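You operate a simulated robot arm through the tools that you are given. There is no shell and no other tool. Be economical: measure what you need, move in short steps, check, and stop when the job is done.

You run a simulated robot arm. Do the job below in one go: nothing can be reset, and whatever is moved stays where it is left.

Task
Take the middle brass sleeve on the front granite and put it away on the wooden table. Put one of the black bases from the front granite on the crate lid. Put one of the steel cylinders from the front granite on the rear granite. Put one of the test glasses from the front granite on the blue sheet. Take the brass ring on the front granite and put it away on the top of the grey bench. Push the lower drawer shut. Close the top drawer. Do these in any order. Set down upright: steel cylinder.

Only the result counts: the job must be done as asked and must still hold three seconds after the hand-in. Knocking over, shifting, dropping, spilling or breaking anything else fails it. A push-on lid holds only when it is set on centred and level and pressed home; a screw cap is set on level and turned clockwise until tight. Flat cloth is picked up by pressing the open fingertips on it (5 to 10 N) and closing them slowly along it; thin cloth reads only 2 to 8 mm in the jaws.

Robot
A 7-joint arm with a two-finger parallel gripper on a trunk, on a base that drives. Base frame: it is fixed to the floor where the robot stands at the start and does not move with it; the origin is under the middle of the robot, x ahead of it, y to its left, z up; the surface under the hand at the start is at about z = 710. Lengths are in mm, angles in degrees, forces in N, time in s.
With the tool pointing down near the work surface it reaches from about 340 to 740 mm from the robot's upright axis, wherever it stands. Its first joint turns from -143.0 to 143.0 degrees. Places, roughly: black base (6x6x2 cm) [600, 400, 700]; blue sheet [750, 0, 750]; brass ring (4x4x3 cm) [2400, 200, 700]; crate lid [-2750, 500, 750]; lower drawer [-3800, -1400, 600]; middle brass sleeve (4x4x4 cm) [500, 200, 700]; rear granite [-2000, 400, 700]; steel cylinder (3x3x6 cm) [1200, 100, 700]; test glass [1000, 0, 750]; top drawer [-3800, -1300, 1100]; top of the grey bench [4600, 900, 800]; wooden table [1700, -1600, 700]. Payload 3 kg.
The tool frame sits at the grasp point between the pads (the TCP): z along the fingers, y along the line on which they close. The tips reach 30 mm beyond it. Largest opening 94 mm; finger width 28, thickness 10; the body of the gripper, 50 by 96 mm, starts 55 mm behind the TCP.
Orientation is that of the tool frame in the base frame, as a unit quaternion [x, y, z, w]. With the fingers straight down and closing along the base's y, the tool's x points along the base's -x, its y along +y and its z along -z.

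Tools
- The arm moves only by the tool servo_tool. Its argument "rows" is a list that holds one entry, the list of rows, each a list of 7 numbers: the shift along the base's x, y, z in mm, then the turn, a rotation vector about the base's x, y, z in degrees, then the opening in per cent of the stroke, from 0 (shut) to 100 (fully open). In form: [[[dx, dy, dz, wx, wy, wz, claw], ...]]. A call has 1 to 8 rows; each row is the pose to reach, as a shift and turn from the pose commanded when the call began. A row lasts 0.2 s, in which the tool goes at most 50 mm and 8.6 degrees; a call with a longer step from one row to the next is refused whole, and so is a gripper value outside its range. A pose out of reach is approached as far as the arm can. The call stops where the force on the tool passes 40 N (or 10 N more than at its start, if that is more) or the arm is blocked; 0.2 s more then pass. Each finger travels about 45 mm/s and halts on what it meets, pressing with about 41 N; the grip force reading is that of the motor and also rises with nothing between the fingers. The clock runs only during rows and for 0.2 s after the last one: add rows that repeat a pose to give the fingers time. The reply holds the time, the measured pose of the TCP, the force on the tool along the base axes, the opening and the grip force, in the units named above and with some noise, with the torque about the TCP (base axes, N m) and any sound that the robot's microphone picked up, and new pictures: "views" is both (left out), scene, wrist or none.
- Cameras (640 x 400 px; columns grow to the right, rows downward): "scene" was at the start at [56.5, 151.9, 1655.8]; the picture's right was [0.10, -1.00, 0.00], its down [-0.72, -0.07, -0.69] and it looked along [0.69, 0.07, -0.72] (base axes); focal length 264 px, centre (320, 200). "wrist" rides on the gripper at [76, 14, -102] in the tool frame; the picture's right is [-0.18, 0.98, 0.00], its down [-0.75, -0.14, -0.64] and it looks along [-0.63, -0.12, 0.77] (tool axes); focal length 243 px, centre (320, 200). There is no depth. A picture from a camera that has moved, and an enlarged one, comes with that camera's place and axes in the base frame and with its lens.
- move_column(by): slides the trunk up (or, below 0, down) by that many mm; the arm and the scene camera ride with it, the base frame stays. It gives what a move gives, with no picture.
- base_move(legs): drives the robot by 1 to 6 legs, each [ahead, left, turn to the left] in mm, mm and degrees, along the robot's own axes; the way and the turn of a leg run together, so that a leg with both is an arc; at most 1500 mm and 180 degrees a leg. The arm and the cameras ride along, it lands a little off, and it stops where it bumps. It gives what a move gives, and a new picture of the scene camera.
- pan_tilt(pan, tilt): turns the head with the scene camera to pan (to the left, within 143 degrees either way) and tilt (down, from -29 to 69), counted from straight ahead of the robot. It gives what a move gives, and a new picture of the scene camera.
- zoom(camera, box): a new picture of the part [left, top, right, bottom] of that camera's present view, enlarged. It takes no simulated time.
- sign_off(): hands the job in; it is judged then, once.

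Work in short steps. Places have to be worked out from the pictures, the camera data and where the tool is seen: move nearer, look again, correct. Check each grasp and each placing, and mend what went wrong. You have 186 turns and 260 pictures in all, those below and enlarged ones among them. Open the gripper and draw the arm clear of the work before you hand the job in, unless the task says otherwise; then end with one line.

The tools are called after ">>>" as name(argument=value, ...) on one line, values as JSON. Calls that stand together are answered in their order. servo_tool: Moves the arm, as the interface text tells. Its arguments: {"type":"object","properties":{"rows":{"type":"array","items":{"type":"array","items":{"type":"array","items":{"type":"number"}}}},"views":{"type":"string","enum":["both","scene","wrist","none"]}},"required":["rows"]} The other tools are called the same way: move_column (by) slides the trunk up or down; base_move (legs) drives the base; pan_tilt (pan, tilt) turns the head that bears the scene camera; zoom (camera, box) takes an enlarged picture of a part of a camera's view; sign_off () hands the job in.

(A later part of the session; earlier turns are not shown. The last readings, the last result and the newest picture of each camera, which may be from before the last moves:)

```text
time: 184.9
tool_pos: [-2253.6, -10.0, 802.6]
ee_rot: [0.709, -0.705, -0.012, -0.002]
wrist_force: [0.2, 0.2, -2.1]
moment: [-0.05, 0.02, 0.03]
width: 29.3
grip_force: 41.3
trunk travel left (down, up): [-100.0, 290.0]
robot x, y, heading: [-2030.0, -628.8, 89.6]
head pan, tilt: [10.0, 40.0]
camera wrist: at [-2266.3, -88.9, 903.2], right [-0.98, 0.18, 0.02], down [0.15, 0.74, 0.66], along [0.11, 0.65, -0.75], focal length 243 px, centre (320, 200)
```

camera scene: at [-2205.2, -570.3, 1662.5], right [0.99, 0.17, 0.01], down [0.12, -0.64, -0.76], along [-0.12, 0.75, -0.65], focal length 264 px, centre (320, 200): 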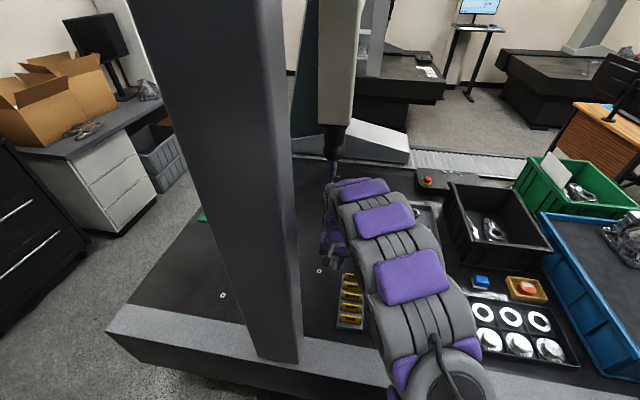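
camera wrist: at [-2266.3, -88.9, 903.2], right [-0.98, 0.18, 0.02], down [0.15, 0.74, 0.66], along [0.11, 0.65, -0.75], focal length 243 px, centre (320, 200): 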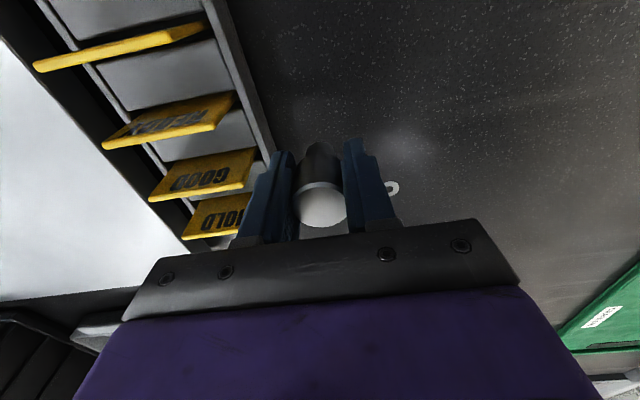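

Shift −25 in x for clearance to the block, then lower slowly.

>>> servo_tool(rows=[[[-8, 0, -4, 0, 0, 0, 0], [-18, 0, -12, 0, 0, 0, 0], [-26, 0, -22, 0, 0, 0, 0], [-26, 0, -31, 0, 0, 0, 0], [-26, 0, -39, 0, 0, 0, 0], [-26, 0, -45, 0, 0, 0, 0]]], views="wrist")

```text
time: 186.3
tool_pos: [-2290.4, -8.9, 755.5]
ee_rot: [0.709, -0.705, -0.01, -0.007]
wrist_force: [-0.6, -0.7, -1.3]
moment: [-0.02, 0.01, 0.0]
width: 29.2
grip_force: 40.9
trunk travel left (down, up): [-100.0, 290.0]
robot x, y, heading: [-2031.7, -631.6, 89.8]
head pan, tilt: [10.0, 40.0]
camera wrist: at [-2304.5, -88.2, 856.5], right [-0.98, 0.18, 0.01], down [0.14, 0.74, 0.66], along [0.11, 0.65, -0.75], focal length 243 px, centre (320, 200)
```

wrist: 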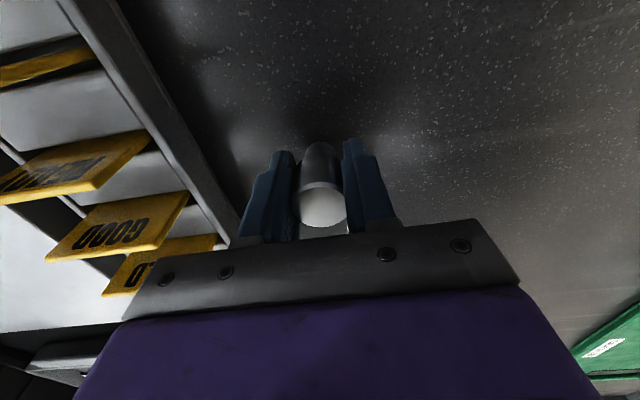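

Lower in small steps to contact.

>>> servo_tool(rows=[[[0, 0, -3, 0, 0, 0, 0], [0, 0, -6, 0, 0, 0, 0], [0, 0, -8, 0, 0, 0, 0], [0, 0, -10, 0, 0, 0, 0]]], views="none")

```text
time: 187.3
tool_pos: [-2290.9, -9.5, 748.1]
ee_rot: [0.71, -0.704, -0.012, -0.006]
wrist_force: [-5.9, -1.6, 15.0]
moment: [-0.16, 0.12, -0.05]
width: 29.4
grip_force: 41.4
trunk travel left (down, up): [-100.0, 290.0]
robot x, y, heading: [-2032.4, -630.0, 89.7]
head pan, tilt: [10.0, 40.0]
```

Contact with 15 N at the expected height. Open and rise straight.

>>> servo_tool(rows=[[[0, 0, 0, 0, 0, 0, 45], [0, 0, 0, 0, 0, 0, 58], [0, 0, 0, 0, 0, 0, 58], [0, 0, 20, 0, 0, 0, 58], [0, 0, 60, 0, 0, 0, 58], [0, 0, 105, 0, 0, 0, 58], [20, -20, 145, 0, 0, 0, 58]]], views="wrist")

```text
time: 188.9
tool_pos: [-2265.8, -29.9, 891.8]
ee_rot: [0.71, -0.704, -0.01, -0.006]
wrist_force: [-0.1, 0.2, -0.5]
moment: [0.0, -0.01, 0.0]
width: 54.4
grip_force: 0.1
trunk travel left (down, up): [-100.0, 290.0]
robot x, y, heading: [-2032.2, -629.9, 89.9]
head pan, tilt: [10.0, 40.0]
camera wrist: at [-2279.4, -109.3, 991.9], right [-0.98, 0.18, 0.01], down [0.14, 0.74, 0.66], along [0.11, 0.65, -0.75], focal length 243 px, centre (320, 200)
```

wrist: 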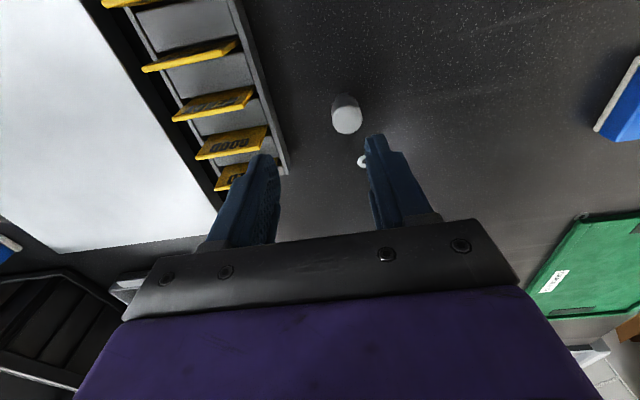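

Cylinder stands upright on the rear granite. I retract the arm, back off from the pillar, turn to -x and look toward the drawer cabinet.

>>> servo_tool(rows=[[[35, -25, 10, 0, 0, 0, 58], [75, -50, 20, 0, 0, 0, 58], [110, -80, 30, 0, 0, 0, 58], [140, -110, 40, 0, 0, 0, 58], [165, -140, 50, 0, 0, 0, 58], [185, -170, 60, 0, 0, 0, 40], [205, -195, 70, 0, 0, 0, 20]]], views="none")

>>> base_move(legs=[[-270, 0, 0], [0, 0, 90]])

>>> pan_tilt(pan=15, tilt=25)

```text
time: 190.5
tool_pos: [-2063.7, -225.5, 961.2]
ee_rot: [0.71, -0.704, -0.01, -0.007]
wrist_force: [-0.1, 0.3, 0.3]
moment: [-0.01, 0.0, 0.01]
width: 18.7
grip_force: 0.0
trunk travel left (down, up): [-100.0, 290.0]
robot x, y, heading: [-2030.0, -624.8, 89.8]
head pan, tilt: [10.0, 40.0]
```

```text
time: 196.3
tool_pos: [-2435.7, -944.4, 961.6]
ee_rot: [1.0, 0.02, -0.011, 0.003]
wrist_force: [-0.1, -0.1, 1.4]
moment: [-0.01, 0.03, 0.02]
width: 18.9
grip_force: 0.0
trunk travel left (down, up): [-100.0, 290.0]
robot x, y, heading: [-2028.5, -894.9, -178.1]
head pan, tilt: [10.0, 40.0]
camera scene: at [-2082.7, -1054.3, 1664.6], right [-0.2, 0.98, 0.0], down [0.63, 0.13, -0.76], along [-0.75, -0.16, -0.64], focal length 264 px, centre (320, 200)
```

scene: 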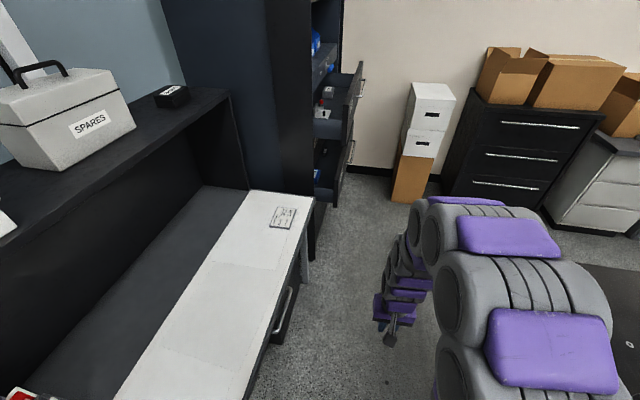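

```text
time: 197.0
tool_pos: [-2435.9, -944.2, 961.3]
ee_rot: [1.0, 0.02, -0.01, 0.002]
wrist_force: [-0.8, 0.5, -0.2]
moment: [-0.02, 0.0, 0.04]
width: 18.7
grip_force: 0.1
trunk travel left (down, up): [-100.0, 290.0]
robot x, y, heading: [-2032.5, -895.0, -178.5]
head pan, tilt: [15.0, 25.0]
camera scene: at [-2087.8, -1063.5, 1687.9], right [-0.29, 0.96, 0.0], down [0.41, 0.12, -0.91], along [-0.87, -0.26, -0.43], focal length 264 px, centre (320, 200)
```

scene: 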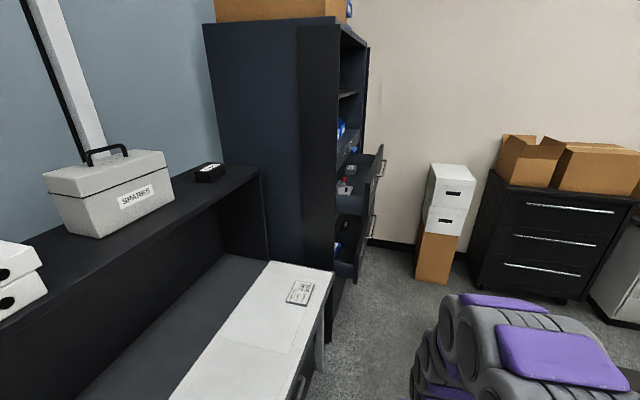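

The dark cabinet beyond the desk faces +y with two drawers out. I drive past, sidestep, and turn to face it from a distance.

>>> base_move(legs=[[1400, 0, -1.5], [0, -250, 0], [0, 0, 90]])

```text
time: 209.2
tool_pos: [-3401.2, -1065.3, 962.0]
ee_rot: [0.709, 0.705, -0.006, 0.011]
wrist_force: [0.8, 0.8, 0.4]
moment: [-0.02, 0.02, 0.0]
width: 18.8
grip_force: 0.0
trunk travel left (down, up): [-100.0, 290.0]
robot x, y, heading: [-3428.0, -659.5, -91.2]
head pan, tilt: [15.0, 25.0]
camera scene: at [-3267.9, -724.2, 1688.4], right [-0.97, -0.24, 0.0], down [-0.1, 0.41, -0.91], along [0.22, -0.88, -0.42], focal length 264 px, centre (320, 200)
```

scene: 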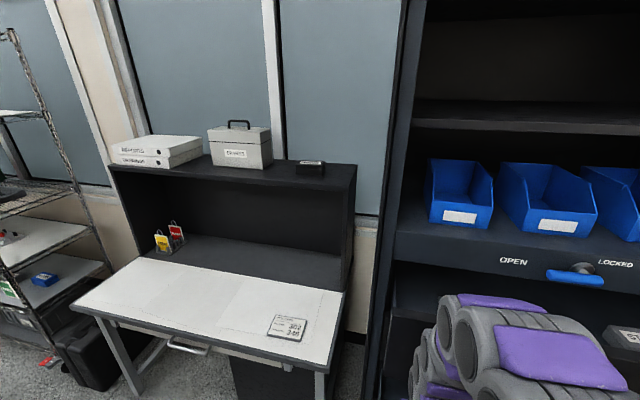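

There is an OPEN/LOCKED lever on the cabinet; I pan the head to it.

>>> pan_tilt(pan=-35, tilt=30)

>>> pan_tilt(pan=-25, tilt=58)

```text
time: 210.4
tool_pos: [-3397.4, -1064.4, 963.4]
ee_rot: [0.71, 0.704, -0.006, 0.01]
wrist_force: [0.1, -0.5, -0.2]
moment: [-0.02, 0.02, 0.01]
width: 19.0
grip_force: 0.0
trunk travel left (down, up): [-100.0, 290.0]
robot x, y, heading: [-3426.3, -659.6, -90.8]
head pan, tilt: [-35.0, 30.0]
camera scene: at [-3335.3, -708.1, 1679.9], right [-0.81, 0.59, 0.0], down [0.29, 0.41, -0.87], along [-0.51, -0.7, -0.5], focal length 264 px, centre (320, 200)
```

scene: 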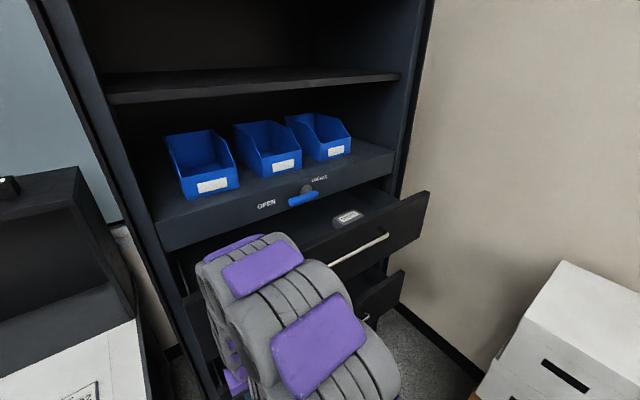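

```text
time: 211.3
tool_pos: [-3398.5, -1064.2, 962.6]
ee_rot: [0.71, 0.704, -0.006, 0.008]
wrist_force: [-0.1, -0.3, 0.1]
moment: [-0.01, 0.0, 0.03]
width: 18.7
grip_force: 0.0
trunk travel left (down, up): [-100.0, 290.0]
robot x, y, heading: [-3429.0, -657.9, -91.1]
head pan, tilt: [-25.0, 58.0]
camera scene: at [-3315.1, -696.8, 1640.4], right [-0.9, 0.44, 0.0], down [0.37, 0.76, -0.53], along [-0.23, -0.48, -0.85], focal length 264 px, centre (320, 200)
```

scene: 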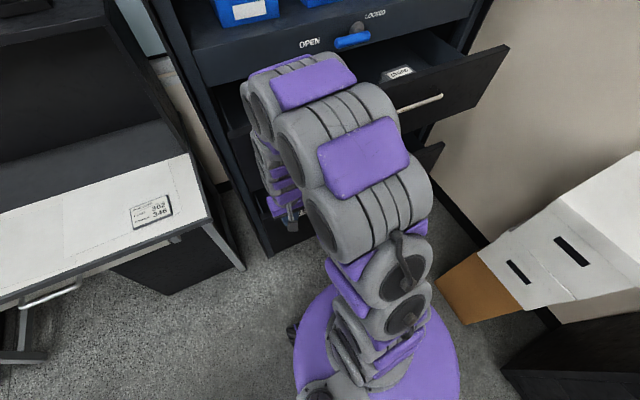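

Lever handle points to OPEN; drawers protrude to about y=-1215 (top z≈1000–1166, lower ≈550–712). I slide right so the robot stands at x≈-3700.

>>> base_move(legs=[[0, -270, 1]])

>>> pan_tilt(pan=0, tilt=45)

```text
time: 213.3
tool_pos: [-3647.2, -1062.0, 960.9]
ee_rot: [0.7, 0.714, -0.012, 0.004]
wrist_force: [0.5, 0.1, -0.9]
moment: [-0.03, 0.03, 0.01]
width: 19.0
grip_force: 0.0
trunk travel left (down, up): [-100.0, 290.0]
robot x, y, heading: [-3700.4, -657.2, -89.6]
head pan, tilt: [-25.0, 58.0]
camera scene: at [-3562.1, -692.4, 1638.4], right [-0.91, 0.42, 0.01], down [0.34, 0.77, -0.53], along [-0.23, -0.48, -0.85], focal length 264 px, centre (320, 200)
```

scene: 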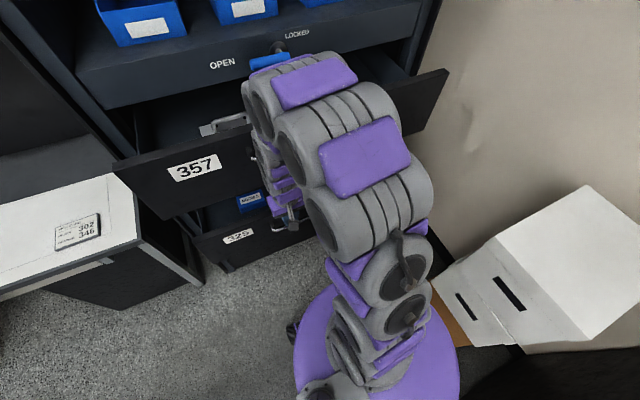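

```text
time: 214.2
tool_pos: [-3658.4, -1061.3, 963.1]
ee_rot: [0.7, 0.714, -0.008, 0.01]
wrist_force: [-0.2, 0.0, 0.1]
moment: [-0.03, 0.0, 0.01]
width: 18.5
grip_force: 0.1
trunk travel left (down, up): [-100.0, 290.0]
robot x, y, heading: [-3698.1, -657.3, -89.7]
head pan, tilt: [0.0, 45.0]
camera scene: at [-3545.4, -711.2, 1656.4], right [-1.0, -0.01, 0.01], down [-0.01, 0.71, -0.71], along [0.0, -0.71, -0.71], focal length 264 px, centre (320, 200)
```

scene: 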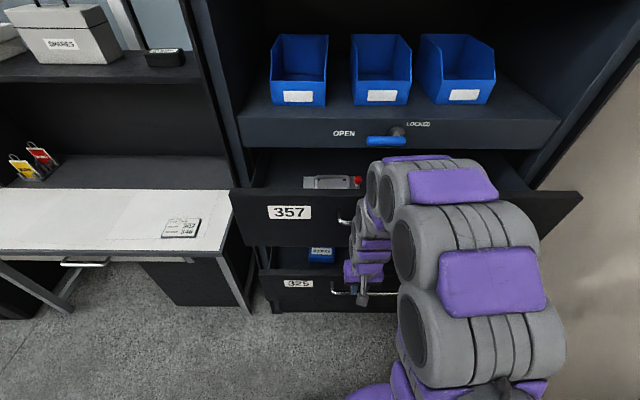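

Top drawer front: z≈947–1180, y≈-1215, x -3315…-4225, handle in the middle. I back off 120 and swing the closed gripper to point forward (-y) for pushing beside the handle at x≈-3560.

>>> base_move(legs=[[-120, 0, 0]])

>>> servo_tool(rows=[[[10, 0, 15, -8, 0, 0, 0], [20, 0, 30, -16, 0, 0, 0], [30, 0, 45, -24, 0, 0, 0], [40, 0, 60, -32, 0, 0, 0], [50, 0, 75, -40, 0, 0, 0], [60, 0, 90, -48, 0, 0, 0], [70, 0, 105, -56, 0, 0, 0], [80, 0, 120, -64, 0, 0, 0]]], views="scene")

```text
time: 215.4
tool_pos: [-3662.5, -936.5, 962.7]
ee_rot: [0.7, 0.714, -0.007, 0.011]
wrist_force: [0.8, -0.3, -0.6]
moment: [-0.01, 0.01, 0.01]
width: 18.9
grip_force: 0.0
trunk travel left (down, up): [-100.0, 290.0]
robot x, y, heading: [-3697.9, -533.4, -90.0]
head pan, tilt: [0.0, 45.0]
camera scene: at [-3561.3, -587.1, 1657.8], right [-1.0, -0.01, 0.0], down [0.0, 0.71, -0.71], along [0.0, -0.71, -0.71], focal length 264 px, centre (320, 200)
```

scene: 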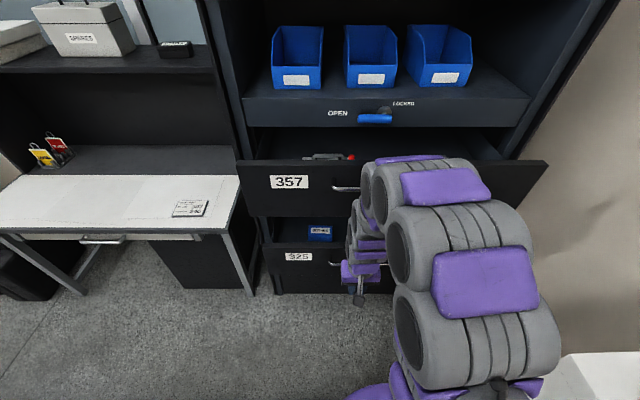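

```text
time: 217.2
tool_pos: [-3562.0, -1055.8, 1166.1]
ee_rot: [0.625, 0.591, -0.37, 0.351]
wrist_force: [1.1, -0.6, -0.7]
moment: [-0.05, 0.0, -0.04]
width: 0.0
grip_force: 32.8
out of reach, approached as far as the arm can: row 2, 3, 4, 5, 6, 7, 8
trunk travel left (down, up): [-100.0, 290.0]
robot x, y, heading: [-3699.6, -537.8, -89.8]
head pan, tilt: [0.0, 45.0]
camera scene: at [-3554.5, -588.2, 1657.2], right [-1.0, -0.01, 0.0], down [-0.01, 0.71, -0.71], along [0.0, -0.71, -0.71], focal length 264 px, centre (320, 200)
```

scene: 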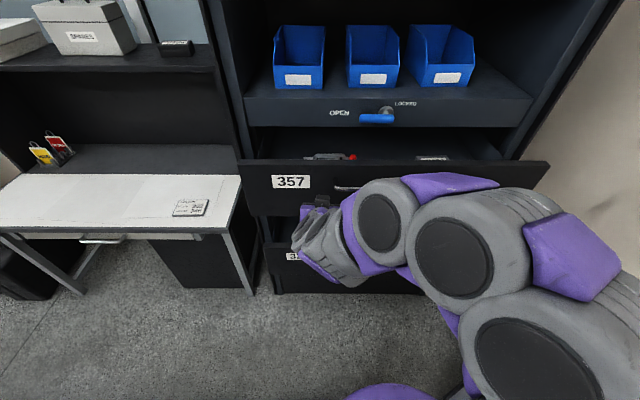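

The gripper tilts forward. I continue to horizontal, forward and down to z≈1110.

>>> servo_tool(rows=[[[0, -25, -10, -7, 0, 0, 0], [0, -50, -20, -14, 0, 0, 0], [0, -75, -30, -21, 0, 0, 0], [0, -75, -40, -26, 0, 0, 0]]], views="both")

```text
time: 218.2
tool_pos: [-3564.4, -1130.0, 1126.8]
ee_rot: [0.53, 0.492, -0.491, 0.485]
wrist_force: [0.1, 0.0, -0.1]
moment: [0.02, -0.01, -0.01]
width: 0.0
grip_force: 32.7
trunk travel left (down, up): [-100.0, 290.0]
robot x, y, heading: [-3701.2, -537.3, -89.6]
head pan, tilt: [0.0, 45.0]
camera scene: at [-3562.6, -588.4, 1657.8], right [-1.0, -0.01, 0.0], down [0.0, 0.71, -0.71], along [0.01, -0.71, -0.71], focal length 264 px, centre (320, 200)
camera wrist: at [-3542.7, -1026.4, 1054.7], right [0.98, -0.06, 0.21], down [-0.14, 0.61, 0.78], along [-0.17, -0.79, 0.59], focal length 243 px, centre (320, 200)
```

scene: 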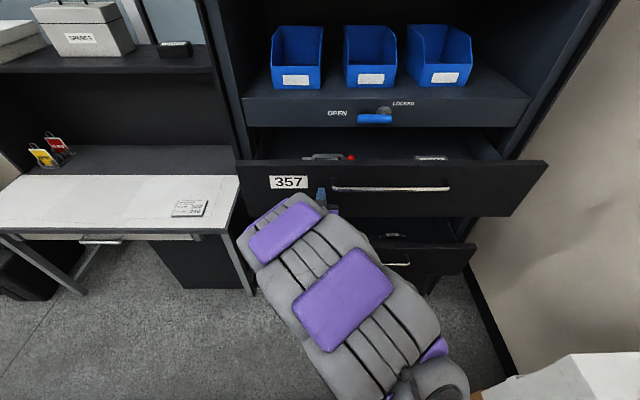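
wrist: 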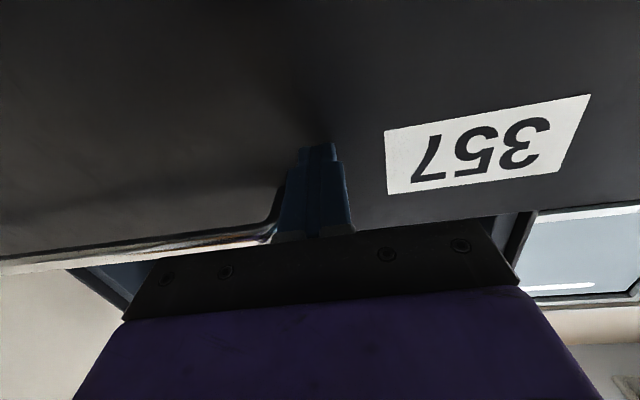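

Horizontal, right beside the label and clear of the handle. Push forward now.

>>> servo_tool(rows=[[[0, -25, 0, 0, 0, 0, 0], [0, -45, 0, 0, 0, 0, 0], [0, -60, 0, 0, 0, 0, 0], [0, -75, 0, 0, 0, 0, 0], [0, -90, 0, 0, 0, 0, 0], [0, -105, 0, 0, 0, 0, 0], [0, -120, 0, 0, 0, 0, 0]]], views="scene")

```text
time: 219.8
tool_pos: [-3556.7, -1248.6, 1123.0]
ee_rot: [0.53, 0.493, -0.492, 0.483]
wrist_force: [-0.1, 0.6, 0.2]
moment: [0.0, 0.0, 0.02]
width: 0.2
grip_force: 33.1
trunk travel left (down, up): [-100.0, 290.0]
robot x, y, heading: [-3701.4, -537.9, -90.0]
head pan, tilt: [0.0, 45.0]
camera scene: at [-3555.9, -590.3, 1657.2], right [-1.0, -0.01, 0.0], down [-0.01, 0.71, -0.7], along [0.0, -0.7, -0.71], focal length 264 px, centre (320, 200)
```

scene: 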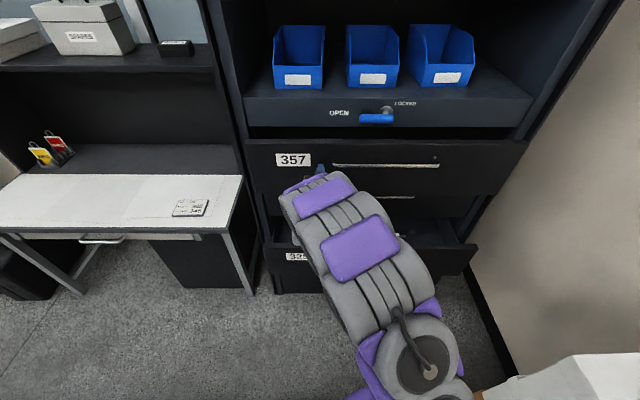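

The drawer slides nicely; I keep pushing until it stops.

>>> servo_tool(rows=[[[0, -15, 0, 0, 0, 0, 0], [0, -30, 0, 0, 0, 0, 0], [0, -45, 0, 0, 0, 0, 0], [0, -60, 0, 0, 0, 0, 0], [0, -75, 0, 0, 0, 0, 0], [0, -90, 0, 0, 0, 0, 0]]], views="scene")

```text
time: 221.2
tool_pos: [-3558.2, -1336.7, 1128.0]
ee_rot: [0.531, 0.492, -0.493, 0.484]
wrist_force: [-0.4, 16.2, -1.7]
moment: [-0.17, 0.04, 0.08]
width: 0.1
grip_force: 33.3
trunk travel left (down, up): [-100.0, 290.0]
robot x, y, heading: [-3698.7, -534.0, -89.9]
head pan, tilt: [0.0, 45.0]
camera scene: at [-3556.3, -586.2, 1657.3], right [-1.0, -0.01, 0.0], down [-0.01, 0.71, -0.71], along [0.0, -0.71, -0.71], focal length 264 px, centre (320, 200)
```

scene: 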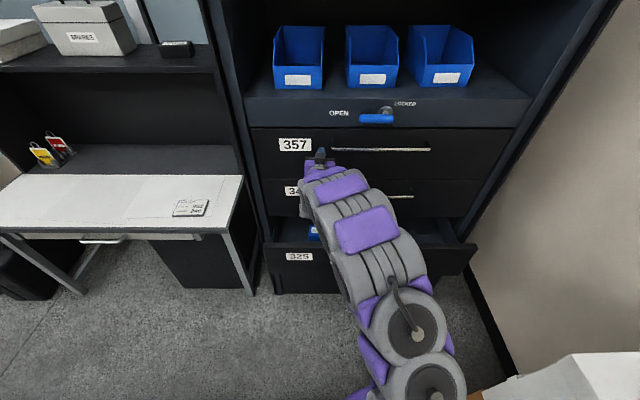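

It looks flush with 16 N back-force; a further small press to confirm the end stop.

>>> servo_tool(rows=[[[0, -5, 0, 0, 0, 0, 0], [0, -10, 0, 0, 0, 0, 0], [0, -15, 0, 0, 0, 0, 0], [0, -20, 0, 0, 0, 0, 0]]], views="none")

>>> zoom(camera="scene", box=[220, 80, 540, 280])

```text
time: 221.7
tool_pos: [-3558.8, -1336.2, 1127.5]
ee_rot: [0.53, 0.492, -0.492, 0.484]
wrist_force: [-3.4, 36.8, 6.4]
moment: [-0.67, 0.02, 0.08]
width: 0.0
grip_force: 33.6
trunk travel left (down, up): [-100.0, 290.0]
robot x, y, heading: [-3697.5, -533.0, -90.0]
head pan, tilt: [0.0, 45.0]
stopped in row 2: the force on the tool passed its limit at 44 N (the readings are from after the stop); the commanded pose is now the measured one
```

```text
2.00 times, centred on (380, 180) of scene
camera zoom: at [-3557.9, -578.3, 1657.9], right [-1.0, -0.01, 0.0], down [0.0, 0.7, -0.71], along [0.0, -0.71, -0.7], focal length 528 px, centre (200, 240)
```

zoom: 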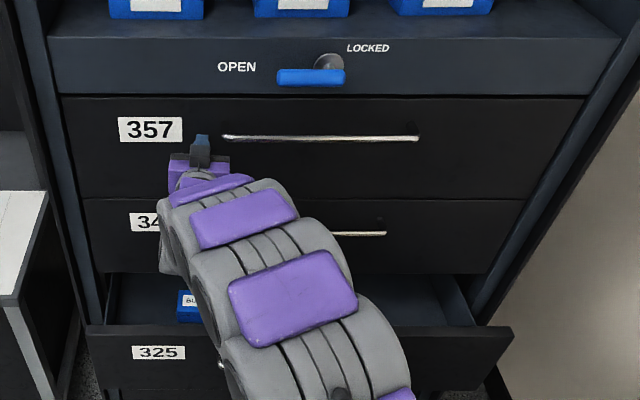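

Top drawer (357) is shut against its stop. I back the arm off, lower the trunk 100 and look for the lower drawer (325).

>>> servo_tool(rows=[[[0, 20, 0, 0, 0, 0, 0], [0, 65, 0, 0, 0, 0, 0], [0, 110, 0, 0, 0, 0, 0], [0, 155, 0, 0, 0, 0, 0], [0, 200, 0, 0, 0, 0, 0], [0, 230, 0, 0, 0, 0, 0]]], views="none")

>>> move_column(by=-100)

>>> servo_tool(rows=[[[2, 0, -45, 0, 0, 0, 0], [5, 0, -90, 0, 0, 0, 0], [8, 0, -135, 0, 0, 0, 0], [10, 0, -180, 0, 0, 0, 0], [12, 0, -225, 0, 0, 0, 0], [15, 0, -270, 0, 0, 0, 0], [15, 0, -315, 0, 0, 0, 0], [15, 0, -360, 0, 0, 0, 0]]])

```text
time: 223.1
tool_pos: [-3554.9, -1131.8, 1120.5]
ee_rot: [0.532, 0.494, -0.492, 0.482]
wrist_force: [-0.1, -0.4, 0.0]
moment: [0.0, 0.0, 0.0]
width: 0.1
grip_force: 32.9
out of reach, approached as far as the arm can: row 6
trunk travel left (down, up): [-100.0, 290.0]
robot x, y, heading: [-3702.1, -536.2, -89.6]
head pan, tilt: [0.0, 45.0]
```

```text
time: 224.4
tool_pos: [-3555.2, -1131.3, 1022.7]
ee_rot: [0.532, 0.493, -0.492, 0.482]
wrist_force: [-0.2, 1.0, 1.1]
moment: [0.0, -0.01, 0.04]
width: 0.0
grip_force: 33.1
trunk travel left (down, up): [0.0, 390.0]
robot x, y, heading: [-3698.6, -532.7, -89.8]
head pan, tilt: [0.0, 45.0]
```

```text
time: 226.2
tool_pos: [-3536.9, -1133.2, 662.4]
ee_rot: [0.53, 0.494, -0.491, 0.484]
wrist_force: [0.1, -0.2, -0.3]
moment: [-0.02, 0.02, 0.02]
width: 0.0
grip_force: 33.1
trunk travel left (down, up): [0.0, 390.0]
robot x, y, heading: [-3699.0, -536.1, -89.6]
head pan, tilt: [0.0, 45.0]
camera scene: at [-3553.7, -589.2, 1557.0], right [-1.0, -0.01, 0.0], down [-0.01, 0.71, -0.71], along [0.0, -0.71, -0.71], focal length 264 px, centre (320, 200)
camera wrist: at [-3515.9, -1028.9, 591.3], right [0.98, -0.06, 0.21], down [-0.13, 0.61, 0.78], along [-0.17, -0.79, 0.59], focal length 243 px, centre (320, 200)
```

scene: 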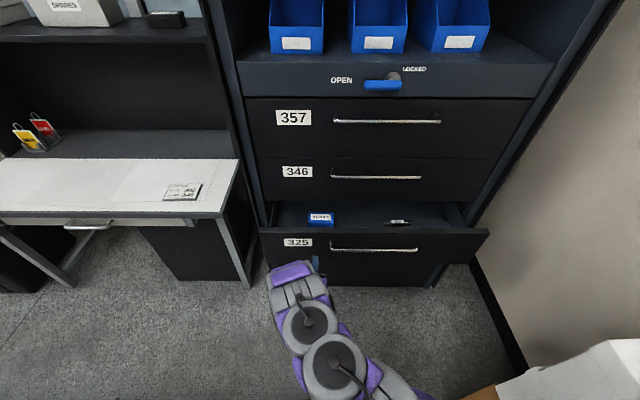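
wrist: 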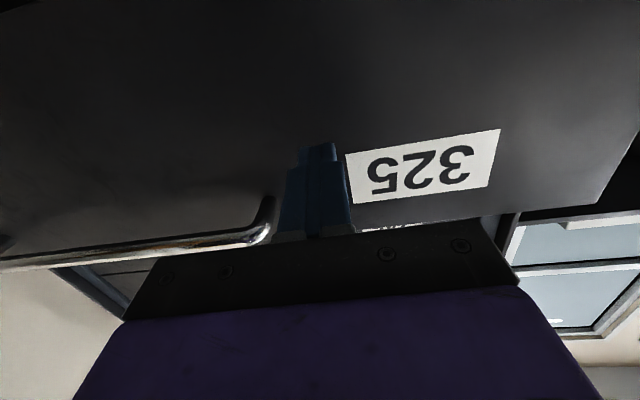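

Fingertips face the lower drawer front beside its label. Push forward.

>>> servo_tool(rows=[[[0, -25, 0, 0, 0, 0, 0], [0, -50, 0, 0, 0, 0, 0], [0, -75, 0, 0, 0, 0, 0], [0, -95, 0, 0, 0, 0, 0], [0, -115, 0, 0, 0, 0, 0], [0, -135, 0, 0, 0, 0, 0], [0, -155, 0, 0, 0, 0, 0], [0, -175, 0, 0, 0, 0, 0]]], views="scene")

```text
time: 228.0
tool_pos: [-3542.9, -1306.1, 662.2]
ee_rot: [0.532, 0.493, -0.492, 0.482]
wrist_force: [-0.1, 0.5, 0.6]
moment: [0.02, 0.01, -0.01]
width: 0.0
grip_force: 33.3
trunk travel left (down, up): [0.0, 390.0]
robot x, y, heading: [-3702.9, -535.2, -89.7]
head pan, tilt: [0.0, 45.0]
camera scene: at [-3555.5, -589.9, 1557.2], right [-1.0, -0.01, 0.0], down [-0.01, 0.71, -0.7], along [0.0, -0.7, -0.71], focal length 264 px, centre (320, 200)
```

scene: 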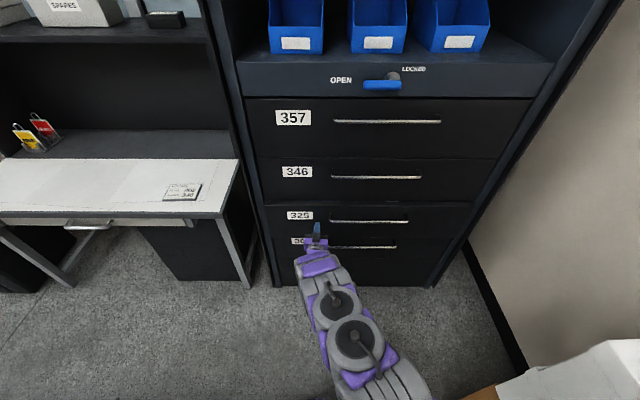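

Nearly shut; press on to the stop.

>>> servo_tool(rows=[[[0, -10, 0, 0, 0, 0, 0], [0, -20, 0, 0, 0, 0, 0], [0, -30, 0, 0, 0, 0, 0], [0, -38, 0, 0, 0, 0, 0], [0, -46, 0, 0, 0, 0, 0], [0, -54, 0, 0, 0, 0, 0], [0, -62, 0, 0, 0, 0, 0]]], views="none")

>>> zoom(camera="scene", box=[220, 80, 540, 280])

```text
time: 229.0
tool_pos: [-3541.8, -1336.2, 659.2]
ee_rot: [0.532, 0.496, -0.49, 0.481]
wrist_force: [-2.6, 25.6, 10.6]
moment: [-0.61, -0.09, 0.04]
width: 0.1
grip_force: 33.2
trunk travel left (down, up): [0.0, 390.0]
robot x, y, heading: [-3703.5, -534.1, -89.7]
head pan, tilt: [0.0, 45.0]
stopped in row 5: the force on the tool passed its limit at 54 N (the readings are from after the stop); the commanded pose is now the measured one
```

```text
2.00 times, centred on (380, 180) of scene
camera zoom: at [-3557.4, -584.4, 1557.7], right [-1.0, -0.01, 0.0], down [-0.01, 0.71, -0.71], along [0.0, -0.71, -0.71], focal length 528 px, centre (200, 240)
```

zoom: 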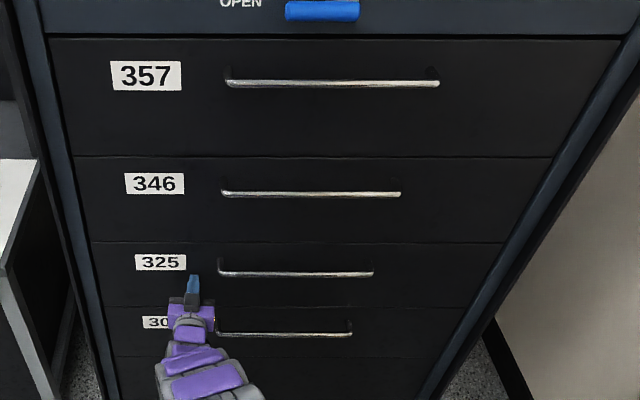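

Both drawers are flush. I back off, raise the trunk, and return the tool to pointing down.

>>> servo_tool(rows=[[[0, 20, 0, 0, 0, 0, 0], [0, 65, 10, 0, 0, 0, 0], [0, 110, 40, 0, 0, 0, 0], [0, 150, 75, 0, 0, 0, 0], [0, 180, 115, 0, 0, 0, 0], [0, 190, 160, 0, 0, 0, 0], [0, 190, 205, 0, 0, 0, 0], [0, 190, 250, 0, 0, 0, 0]]], views="none")

>>> move_column(by=100)

>>> servo_tool(rows=[[[-5, 10, 0, 8, 0, 0, 0], [-10, 25, -5, 16, 0, 0, 0], [-20, 40, -10, 24, 0, 0, 0], [-30, 60, -15, 32, 0, 0, 0], [-40, 80, -20, 40, 0, 0, 0], [-50, 100, -25, 48, 0, 0, 0], [-60, 120, -25, 56, 0, 0, 0], [-70, 140, -25, 64, 0, 0, 0]]], views="none")

```text
refused: row 3 steps farther than a row can; nothing moved
```

```text
time: 229.6
tool_pos: [-3540.8, -1332.2, 677.7]
ee_rot: [0.534, 0.5, -0.486, 0.477]
wrist_force: [0.1, -1.1, -0.4]
moment: [0.0, 0.0, -0.02]
width: 0.0
grip_force: 33.2
trunk travel left (down, up): [-23.0, 367.0]
robot x, y, heading: [-3701.4, -534.8, -89.5]
head pan, tilt: [0.0, 45.0]
stopped: the force on the tool passed its limit at 50 N (the readings are from after the stop); the commanded pose is now the measured one
```

```text
time: 231.4
tool_pos: [-3609.0, -1202.0, 650.9]
ee_rot: [0.703, 0.675, -0.176, 0.138]
wrist_force: [0.6, 0.4, 0.5]
moment: [0.0, 0.02, 0.01]
width: 0.0
grip_force: 33.0
out of reach, approached as far as the arm can: row 8
trunk travel left (down, up): [-23.0, 367.0]
robot x, y, heading: [-3700.5, -536.7, -89.3]
head pan, tilt: [0.0, 45.0]
```

The first call was refused, and the later two ran from contact; I check the state of the drawers.

>>> pan_tilt(pan=-5, tilt=50)

```text
time: 232.1
tool_pos: [-3610.1, -1202.0, 651.0]
ee_rot: [0.703, 0.674, -0.177, 0.138]
wrist_force: [0.1, -0.2, 0.4]
moment: [0.01, 0.01, -0.01]
width: 0.0
grip_force: 33.2
trunk travel left (down, up): [-23.0, 367.0]
robot x, y, heading: [-3706.0, -534.2, -89.5]
head pan, tilt: [-5.0, 50.0]
camera scene: at [-3562.9, -584.8, 1573.2], right [-1.0, 0.08, 0.0], down [0.06, 0.77, -0.64], along [-0.05, -0.64, -0.77], focal length 264 px, centre (320, 200)
```

scene: 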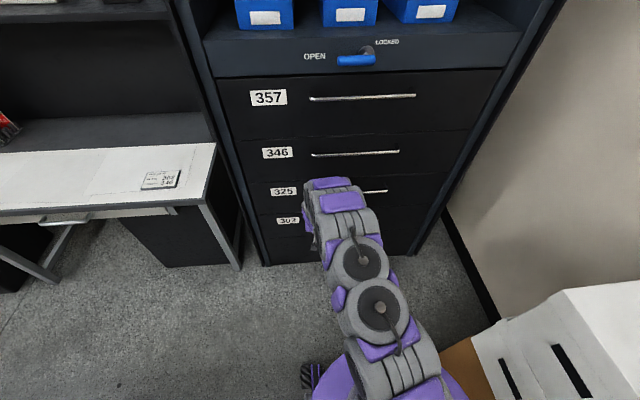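

Drawers are still shut. I draw the arm back, then up, then finish the turn to vertical.

>>> servo_tool(rows=[[[0, 40, 0, 5, 0, 0, 0], [0, 80, 15, 10, 0, 0, 0], [0, 110, 50, 15, 0, 0, 0], [0, 130, 95, 20, 0, 0, 0], [0, 130, 140, 25, 0, 0, 0], [0, 130, 185, 26, 0, 0, 0], [0, 130, 230, 26, 0, 0, 0]]], views="none")

>>> move_column(by=77)

```text
time: 233.7
tool_pos: [-3610.0, -1070.3, 883.3]
ee_rot: [0.716, 0.698, -0.019, -0.024]
wrist_force: [-0.6, -1.0, 0.5]
moment: [0.02, 0.01, -0.03]
width: 0.0
grip_force: 33.1
trunk travel left (down, up): [-23.0, 367.0]
robot x, y, heading: [-3702.1, -533.2, -89.8]
head pan, tilt: [-5.0, 50.0]
```

```text
time: 234.8
tool_pos: [-3609.7, -1071.2, 959.8]
ee_rot: [0.716, 0.697, -0.02, -0.023]
wrist_force: [0.3, 0.4, 0.5]
moment: [0.0, 0.01, 0.06]
width: 0.0
grip_force: 32.7
trunk travel left (down, up): [-100.0, 290.0]
robot x, y, heading: [-3700.7, -534.9, -89.5]
head pan, tilt: [-5.0, 50.0]
```

Fix the small tilt and draw in, then drive the long way back to the front granite.

>>> servo_tool(rows=[[[-15, 30, 0, 0, -1.2, 0, 0], [-30, 60, 0, 0, -2.4, 0, 0], [-45, 90, 0, 0, -3.5, 0, 0], [-60, 115, 0, 0, -3.5, 0, 0]]], views="none")

>>> base_move(legs=[[0, 0, 90], [0, -110, 0], [1400, 0, 0], [1100, 0, 0]])

```text
time: 235.8
tool_pos: [-3670.1, -955.3, 960.4]
ee_rot: [0.716, 0.698, 0.002, 0.0]
wrist_force: [0.1, -1.1, 0.1]
moment: [0.01, 0.0, -0.01]
width: 0.1
grip_force: 32.8
trunk travel left (down, up): [-100.0, 290.0]
robot x, y, heading: [-3702.1, -530.7, -89.4]
head pan, tilt: [-5.0, 50.0]
```

```text
time: 252.5
tool_pos: [-782.5, -665.5, 959.4]
ee_rot: [0.021, 1.0, 0.0, -0.003]
wrist_force: [-0.5, -0.8, -0.2]
moment: [0.0, 0.0, 0.01]
width: 0.0
grip_force: 32.8
trunk travel left (down, up): [-100.0, 290.0]
robot x, y, heading: [-1204.5, -688.0, -0.3]
head pan, tilt: [-5.0, 50.0]
camera scene: at [-1152.3, -554.9, 1650.3], right [-0.1, -1.0, 0.0], down [-0.76, 0.07, -0.64], along [0.64, -0.06, -0.77], focal length 264 px, centre (320, 200)
```

scene: 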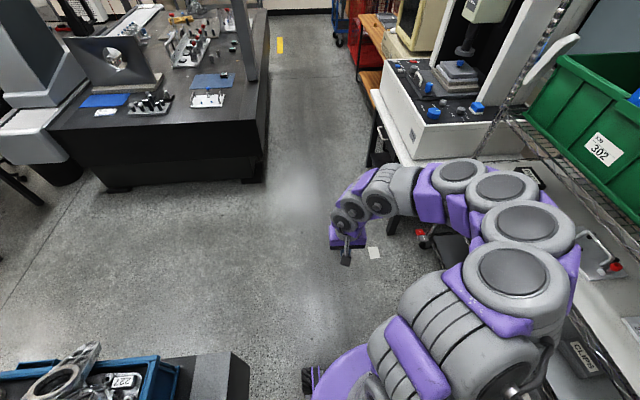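

The elbow now sticks out right, so I sidestep left early, before the white machine.

>>> base_move(legs=[[600, 0, 0], [300, 980, 0], [280, 0, 0.3]])

```text
time: 262.4
tool_pos: [369.6, 354.0, 958.6]
ee_rot: [-0.011, 1.0, 0.001, -0.003]
wrist_force: [0.3, 0.5, -0.6]
moment: [-0.01, -0.02, 0.02]
width: 0.1
grip_force: 33.1
trunk travel left (down, up): [-100.0, 290.0]
robot x, y, heading: [-51.0, 304.9, 3.0]
head pan, tilt: [-5.0, 50.0]
camera scene: at [-5.1, 439.4, 1650.6], right [-0.03, -1.0, 0.0], down [-0.77, 0.03, -0.64], along [0.64, -0.02, -0.77], focal length 264 px, centre (320, 200)
```

scene: 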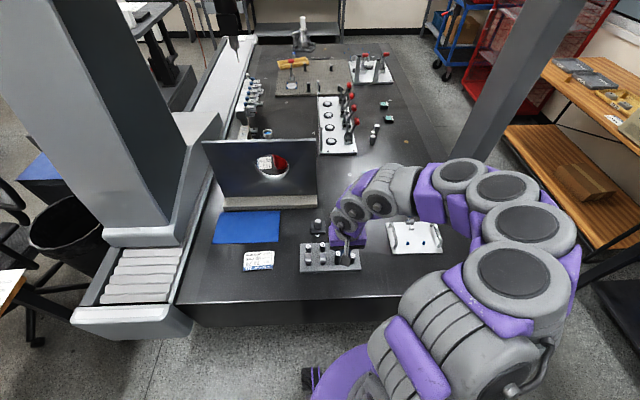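

I bring the tool over the two black bases and look.

>>> servo_tool(rows=[[[40, 5, 0, 0, 0, -1, 40], [80, 10, 0, 0, 0, -2, 60], [120, 15, 0, 0, 0, -2, 80], [160, 20, 0, 0, 0, -2, 90], [200, 25, -10, 0, 0, -2, 90], [235, 30, -30, 0, 0, -2, 90], [240, 30, -60, 0, 0, -2, 90]]])

```text
time: 263.9
tool_pos: [600.8, 389.2, 899.1]
ee_rot: [0.009, 1.0, -0.003, 0.001]
wrist_force: [-0.1, -0.1, -0.4]
moment: [0.03, 0.03, -0.01]
width: 84.4
grip_force: 0.1
out of reach, approached as far as the arm can: row 6, 7
trunk travel left (down, up): [-100.0, 290.0]
robot x, y, heading: [-49.7, 306.0, 3.0]
head pan, tilt: [-5.0, 50.0]
camera scene: at [-3.9, 443.0, 1650.2], right [-0.03, -1.0, 0.0], down [-0.77, 0.03, -0.64], along [0.64, -0.02, -0.77], focal length 264 px, centre (320, 200)
camera wrist: at [524.4, 405.6, 1000.7], right [0.2, 0.98, -0.01], down [0.75, -0.15, 0.64], along [0.63, -0.13, -0.77], focal length 243 px, centre (320, 200)
```

scene: 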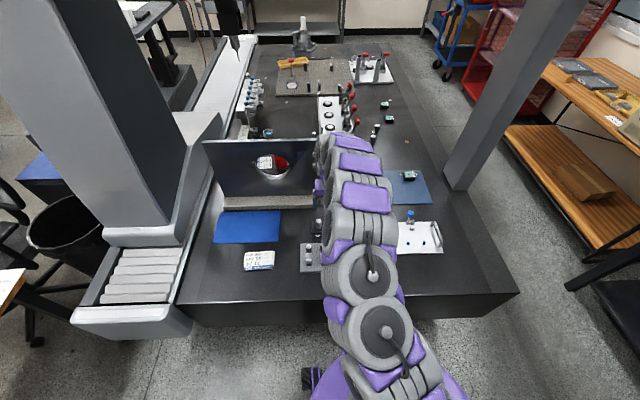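
wrist: 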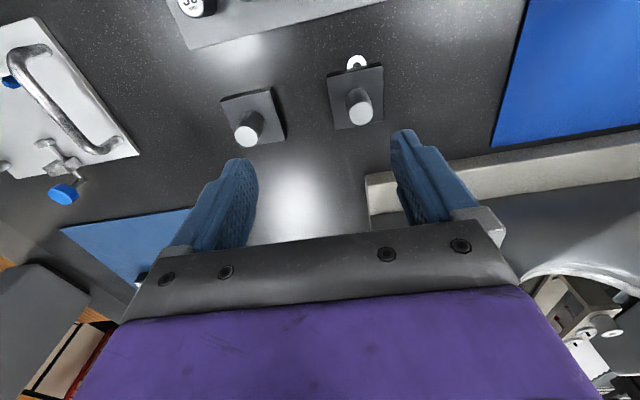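

Two bases: A ≈(616,426), B ≈(614,307), each with a post. I zoom to see how posts relate to the plates.

>>> zoom(camera="wrist", box=[200, 40, 400, 165])

```text
3.20 times, centred on (300, 102) of wrist
camera zoom: at [524.4, 405.6, 1000.7], right [0.2, 0.98, -0.01], down [0.75, -0.15, 0.64], along [0.63, -0.13, -0.77], focal length 776 px, centre (384, 512)
```

zoom: 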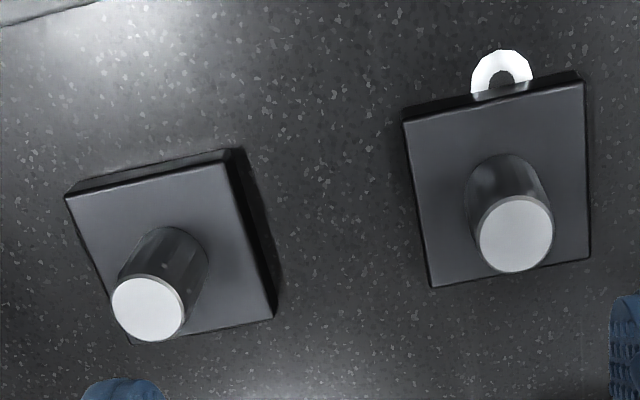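

The posts look fixed to the plates. I move over B's post and lower to check alignment.

>>> servo_tool(rows=[[[5, -35, -10, 0, 0, 3, 70], [10, -65, -25, 0, 0, 3, 70], [13, -80, -55, 0, 0, 3, 70], [13, -80, -80, 0, 0, 3, 70], [13, -80, -80, 0, 0, 3, 70]]], views="wrist")

```text
time: 265.1
tool_pos: [569.9, 334.5, 831.1]
ee_rot: [-0.004, 1.0, -0.02, 0.008]
wrist_force: [0.4, 0.1, 0.6]
moment: [-0.01, 0.02, 0.01]
width: 65.9
grip_force: 0.0
out of reach, approached as far as the arm can: row 1, 2, 3, 4, 5
trunk travel left (down, up): [-100.0, 290.0]
robot x, y, heading: [-51.7, 309.6, 3.1]
head pan, tilt: [-5.0, 50.0]
camera wrist: at [491.5, 352.4, 930.6], right [0.18, 0.98, -0.04], down [0.74, -0.11, 0.66], along [0.65, -0.14, -0.75], focal length 243 px, centre (320, 200)
```

wrist: 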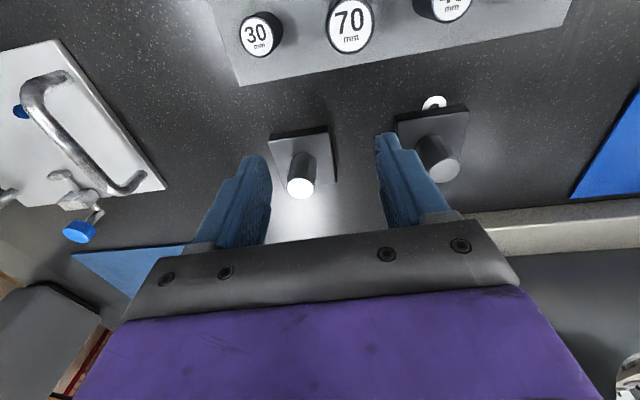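

Reach is short; I rise and drive the base 80 closer.

>>> servo_tool(rows=[[[0, 0, 40, 0, 0, 0, 70], [0, 0, 80, 0, 0, 0, 70]]], views="none")

>>> base_move(legs=[[75, 0, -3]])

>>> servo_tool(rows=[[[0, 0, 0, 0, 0, 0, 70]]], views="wrist")

```text
time: 265.8
tool_pos: [570.3, 333.9, 913.3]
ee_rot: [-0.004, 1.0, -0.021, 0.008]
wrist_force: [-0.4, 0.9, -0.1]
moment: [-0.03, -0.02, 0.0]
width: 65.8
grip_force: 0.1
trunk travel left (down, up): [-100.0, 290.0]
robot x, y, heading: [-50.7, 305.4, 3.0]
head pan, tilt: [-5.0, 50.0]
```

```text
time: 266.8
tool_pos: [645.6, 303.5, 911.6]
ee_rot: [0.022, 1.0, -0.021, 0.007]
wrist_force: [0.0, 0.8, -0.2]
moment: [0.01, 0.03, 0.0]
width: 65.7
grip_force: 0.0
trunk travel left (down, up): [-100.0, 290.0]
robot x, y, heading: [25.4, 307.0, 0.2]
head pan, tilt: [-5.0, 50.0]
camera scene: at [77.1, 442.2, 1650.2], right [-0.09, -1.0, 0.0], down [-0.77, 0.07, -0.64], along [0.64, -0.06, -0.77], focal length 264 px, centre (320, 200)
```

scene: 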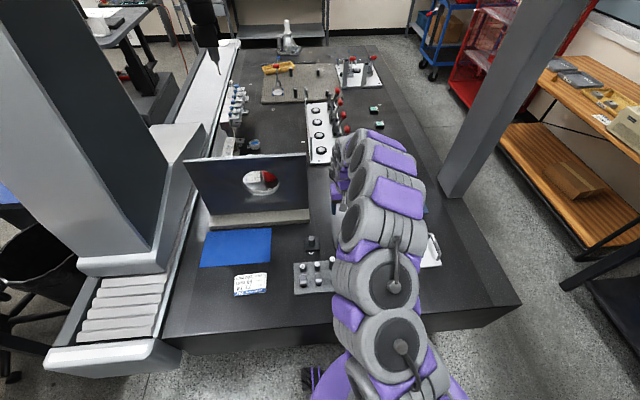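

```text
time: 267.2
tool_pos: [643.6, 304.4, 913.6]
ee_rot: [0.022, 1.0, -0.021, 0.009]
wrist_force: [0.0, 0.8, -0.2]
moment: [0.02, 0.01, 0.0]
width: 65.8
grip_force: 0.0
trunk travel left (down, up): [-100.0, 290.0]
robot x, y, heading: [22.5, 307.7, -0.1]
head pan, tilt: [-5.0, 50.0]
camera wrist: at [565.5, 325.3, 1012.7], right [0.23, 0.97, -0.04], down [0.74, -0.15, 0.66], along [0.64, -0.18, -0.75], focal length 243 px, centre (320, 200)
```

wrist: 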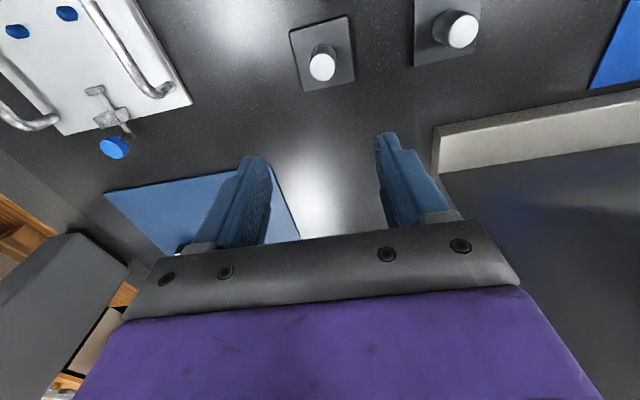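

Correct the small tilt/yaw and go above B's post (616,305).

>>> servo_tool(rows=[[[-10, 0, -15, 1, 0.4, 2, 70], [-20, 0, -40, 2, 0.8, 4, 70], [-28, 1, -65, 2.4, 1, 5, 70], [-28, 1, -85, 2.4, 1, 5, 70], [-28, 1, -85, 2.4, 1, 5, 70]]], views="wrist")

```text
time: 268.4
tool_pos: [597.4, 300.1, 839.7]
ee_rot: [-0.022, 1.0, 0.001, 0.001]
wrist_force: [0.4, 0.2, -0.3]
moment: [0.0, 0.0, 0.0]
width: 65.9
grip_force: 0.0
out of reach, approached as far as the arm can: row 2, 3, 4, 5
trunk travel left (down, up): [-100.0, 290.0]
robot x, y, heading: [21.2, 305.7, 0.1]
head pan, tilt: [-5.0, 50.0]
camera wrist: at [519.8, 309.7, 941.7], right [0.14, 0.99, 0.0], down [0.76, -0.11, 0.64], along [0.64, -0.09, -0.77], focal length 243 px, centre (320, 200)
```

wrist: 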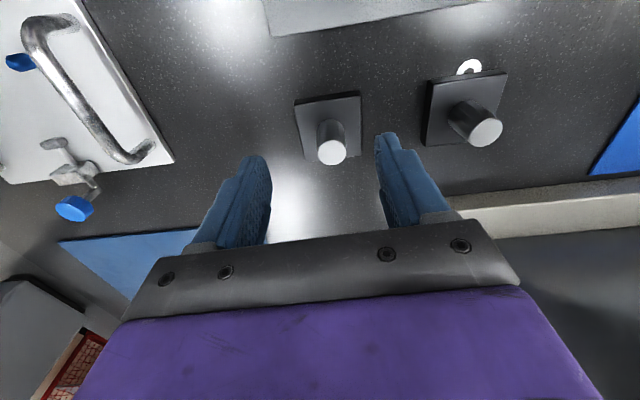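

Wrist may be near a joint limit in yaw; I try with the yaw turned back and the remaining shift.

>>> servo_tool(rows=[[[8, 2, 0, 0, 0, -3, 70], [16, 4, 0, 0, 0, -6, 70], [18, 5, 0, 0, 0, -8, 70], [18, 5, 0, 0, 0, -8, 70]]], views="wrist")

```text
time: 269.4
tool_pos: [616.6, 304.6, 840.2]
ee_rot: [0.048, 0.999, 0.001, 0.0]
wrist_force: [-0.2, 0.2, -0.3]
moment: [0.01, -0.01, 0.0]
width: 66.0
grip_force: 0.1
trunk travel left (down, up): [-100.0, 290.0]
robot x, y, heading: [17.3, 308.6, -0.2]
head pan, tilt: [-5.0, 50.0]
camera wrist: at [540.7, 325.9, 941.0], right [0.28, 0.96, 0.0], down [0.74, -0.21, 0.64], along [0.62, -0.18, -0.77], focal length 243 px, centre (320, 200)
```

wrist: 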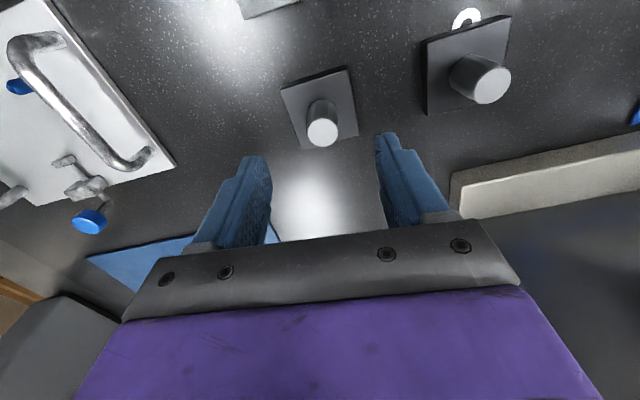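

Now aligned over the post (615,306). Descend to z≈758 (tips above the plate).

>>> servo_tool(rows=[[[-1, 1, -30, 0, 0, 0, 70], [-1, 1, -55, 0, 0, 0, 70], [-1, 1, -70, 0, 0, 0, 70], [-1, 1, -78, 0, 0, 0, 70], [-1, 1, -82, 0, 0, 0, 70]]], views="wrist")

```text
time: 270.6
tool_pos: [613.7, 306.7, 757.9]
ee_rot: [0.05, 0.999, -0.002, 0.002]
wrist_force: [-0.4, 0.1, 0.5]
moment: [0.03, 0.0, 0.0]
width: 65.7
grip_force: 0.2
trunk travel left (down, up): [-100.0, 290.0]
robot x, y, heading: [23.5, 308.5, 0.0]
head pan, tilt: [-5.0, 50.0]
camera wrist: at [539.2, 327.9, 859.4], right [0.28, 0.96, 0.0], down [0.73, -0.21, 0.65], along [0.62, -0.18, -0.76], focal length 243 px, centre (320, 200)
```

wrist: 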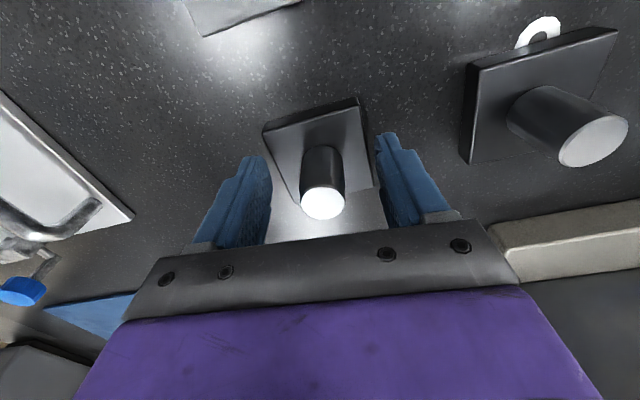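

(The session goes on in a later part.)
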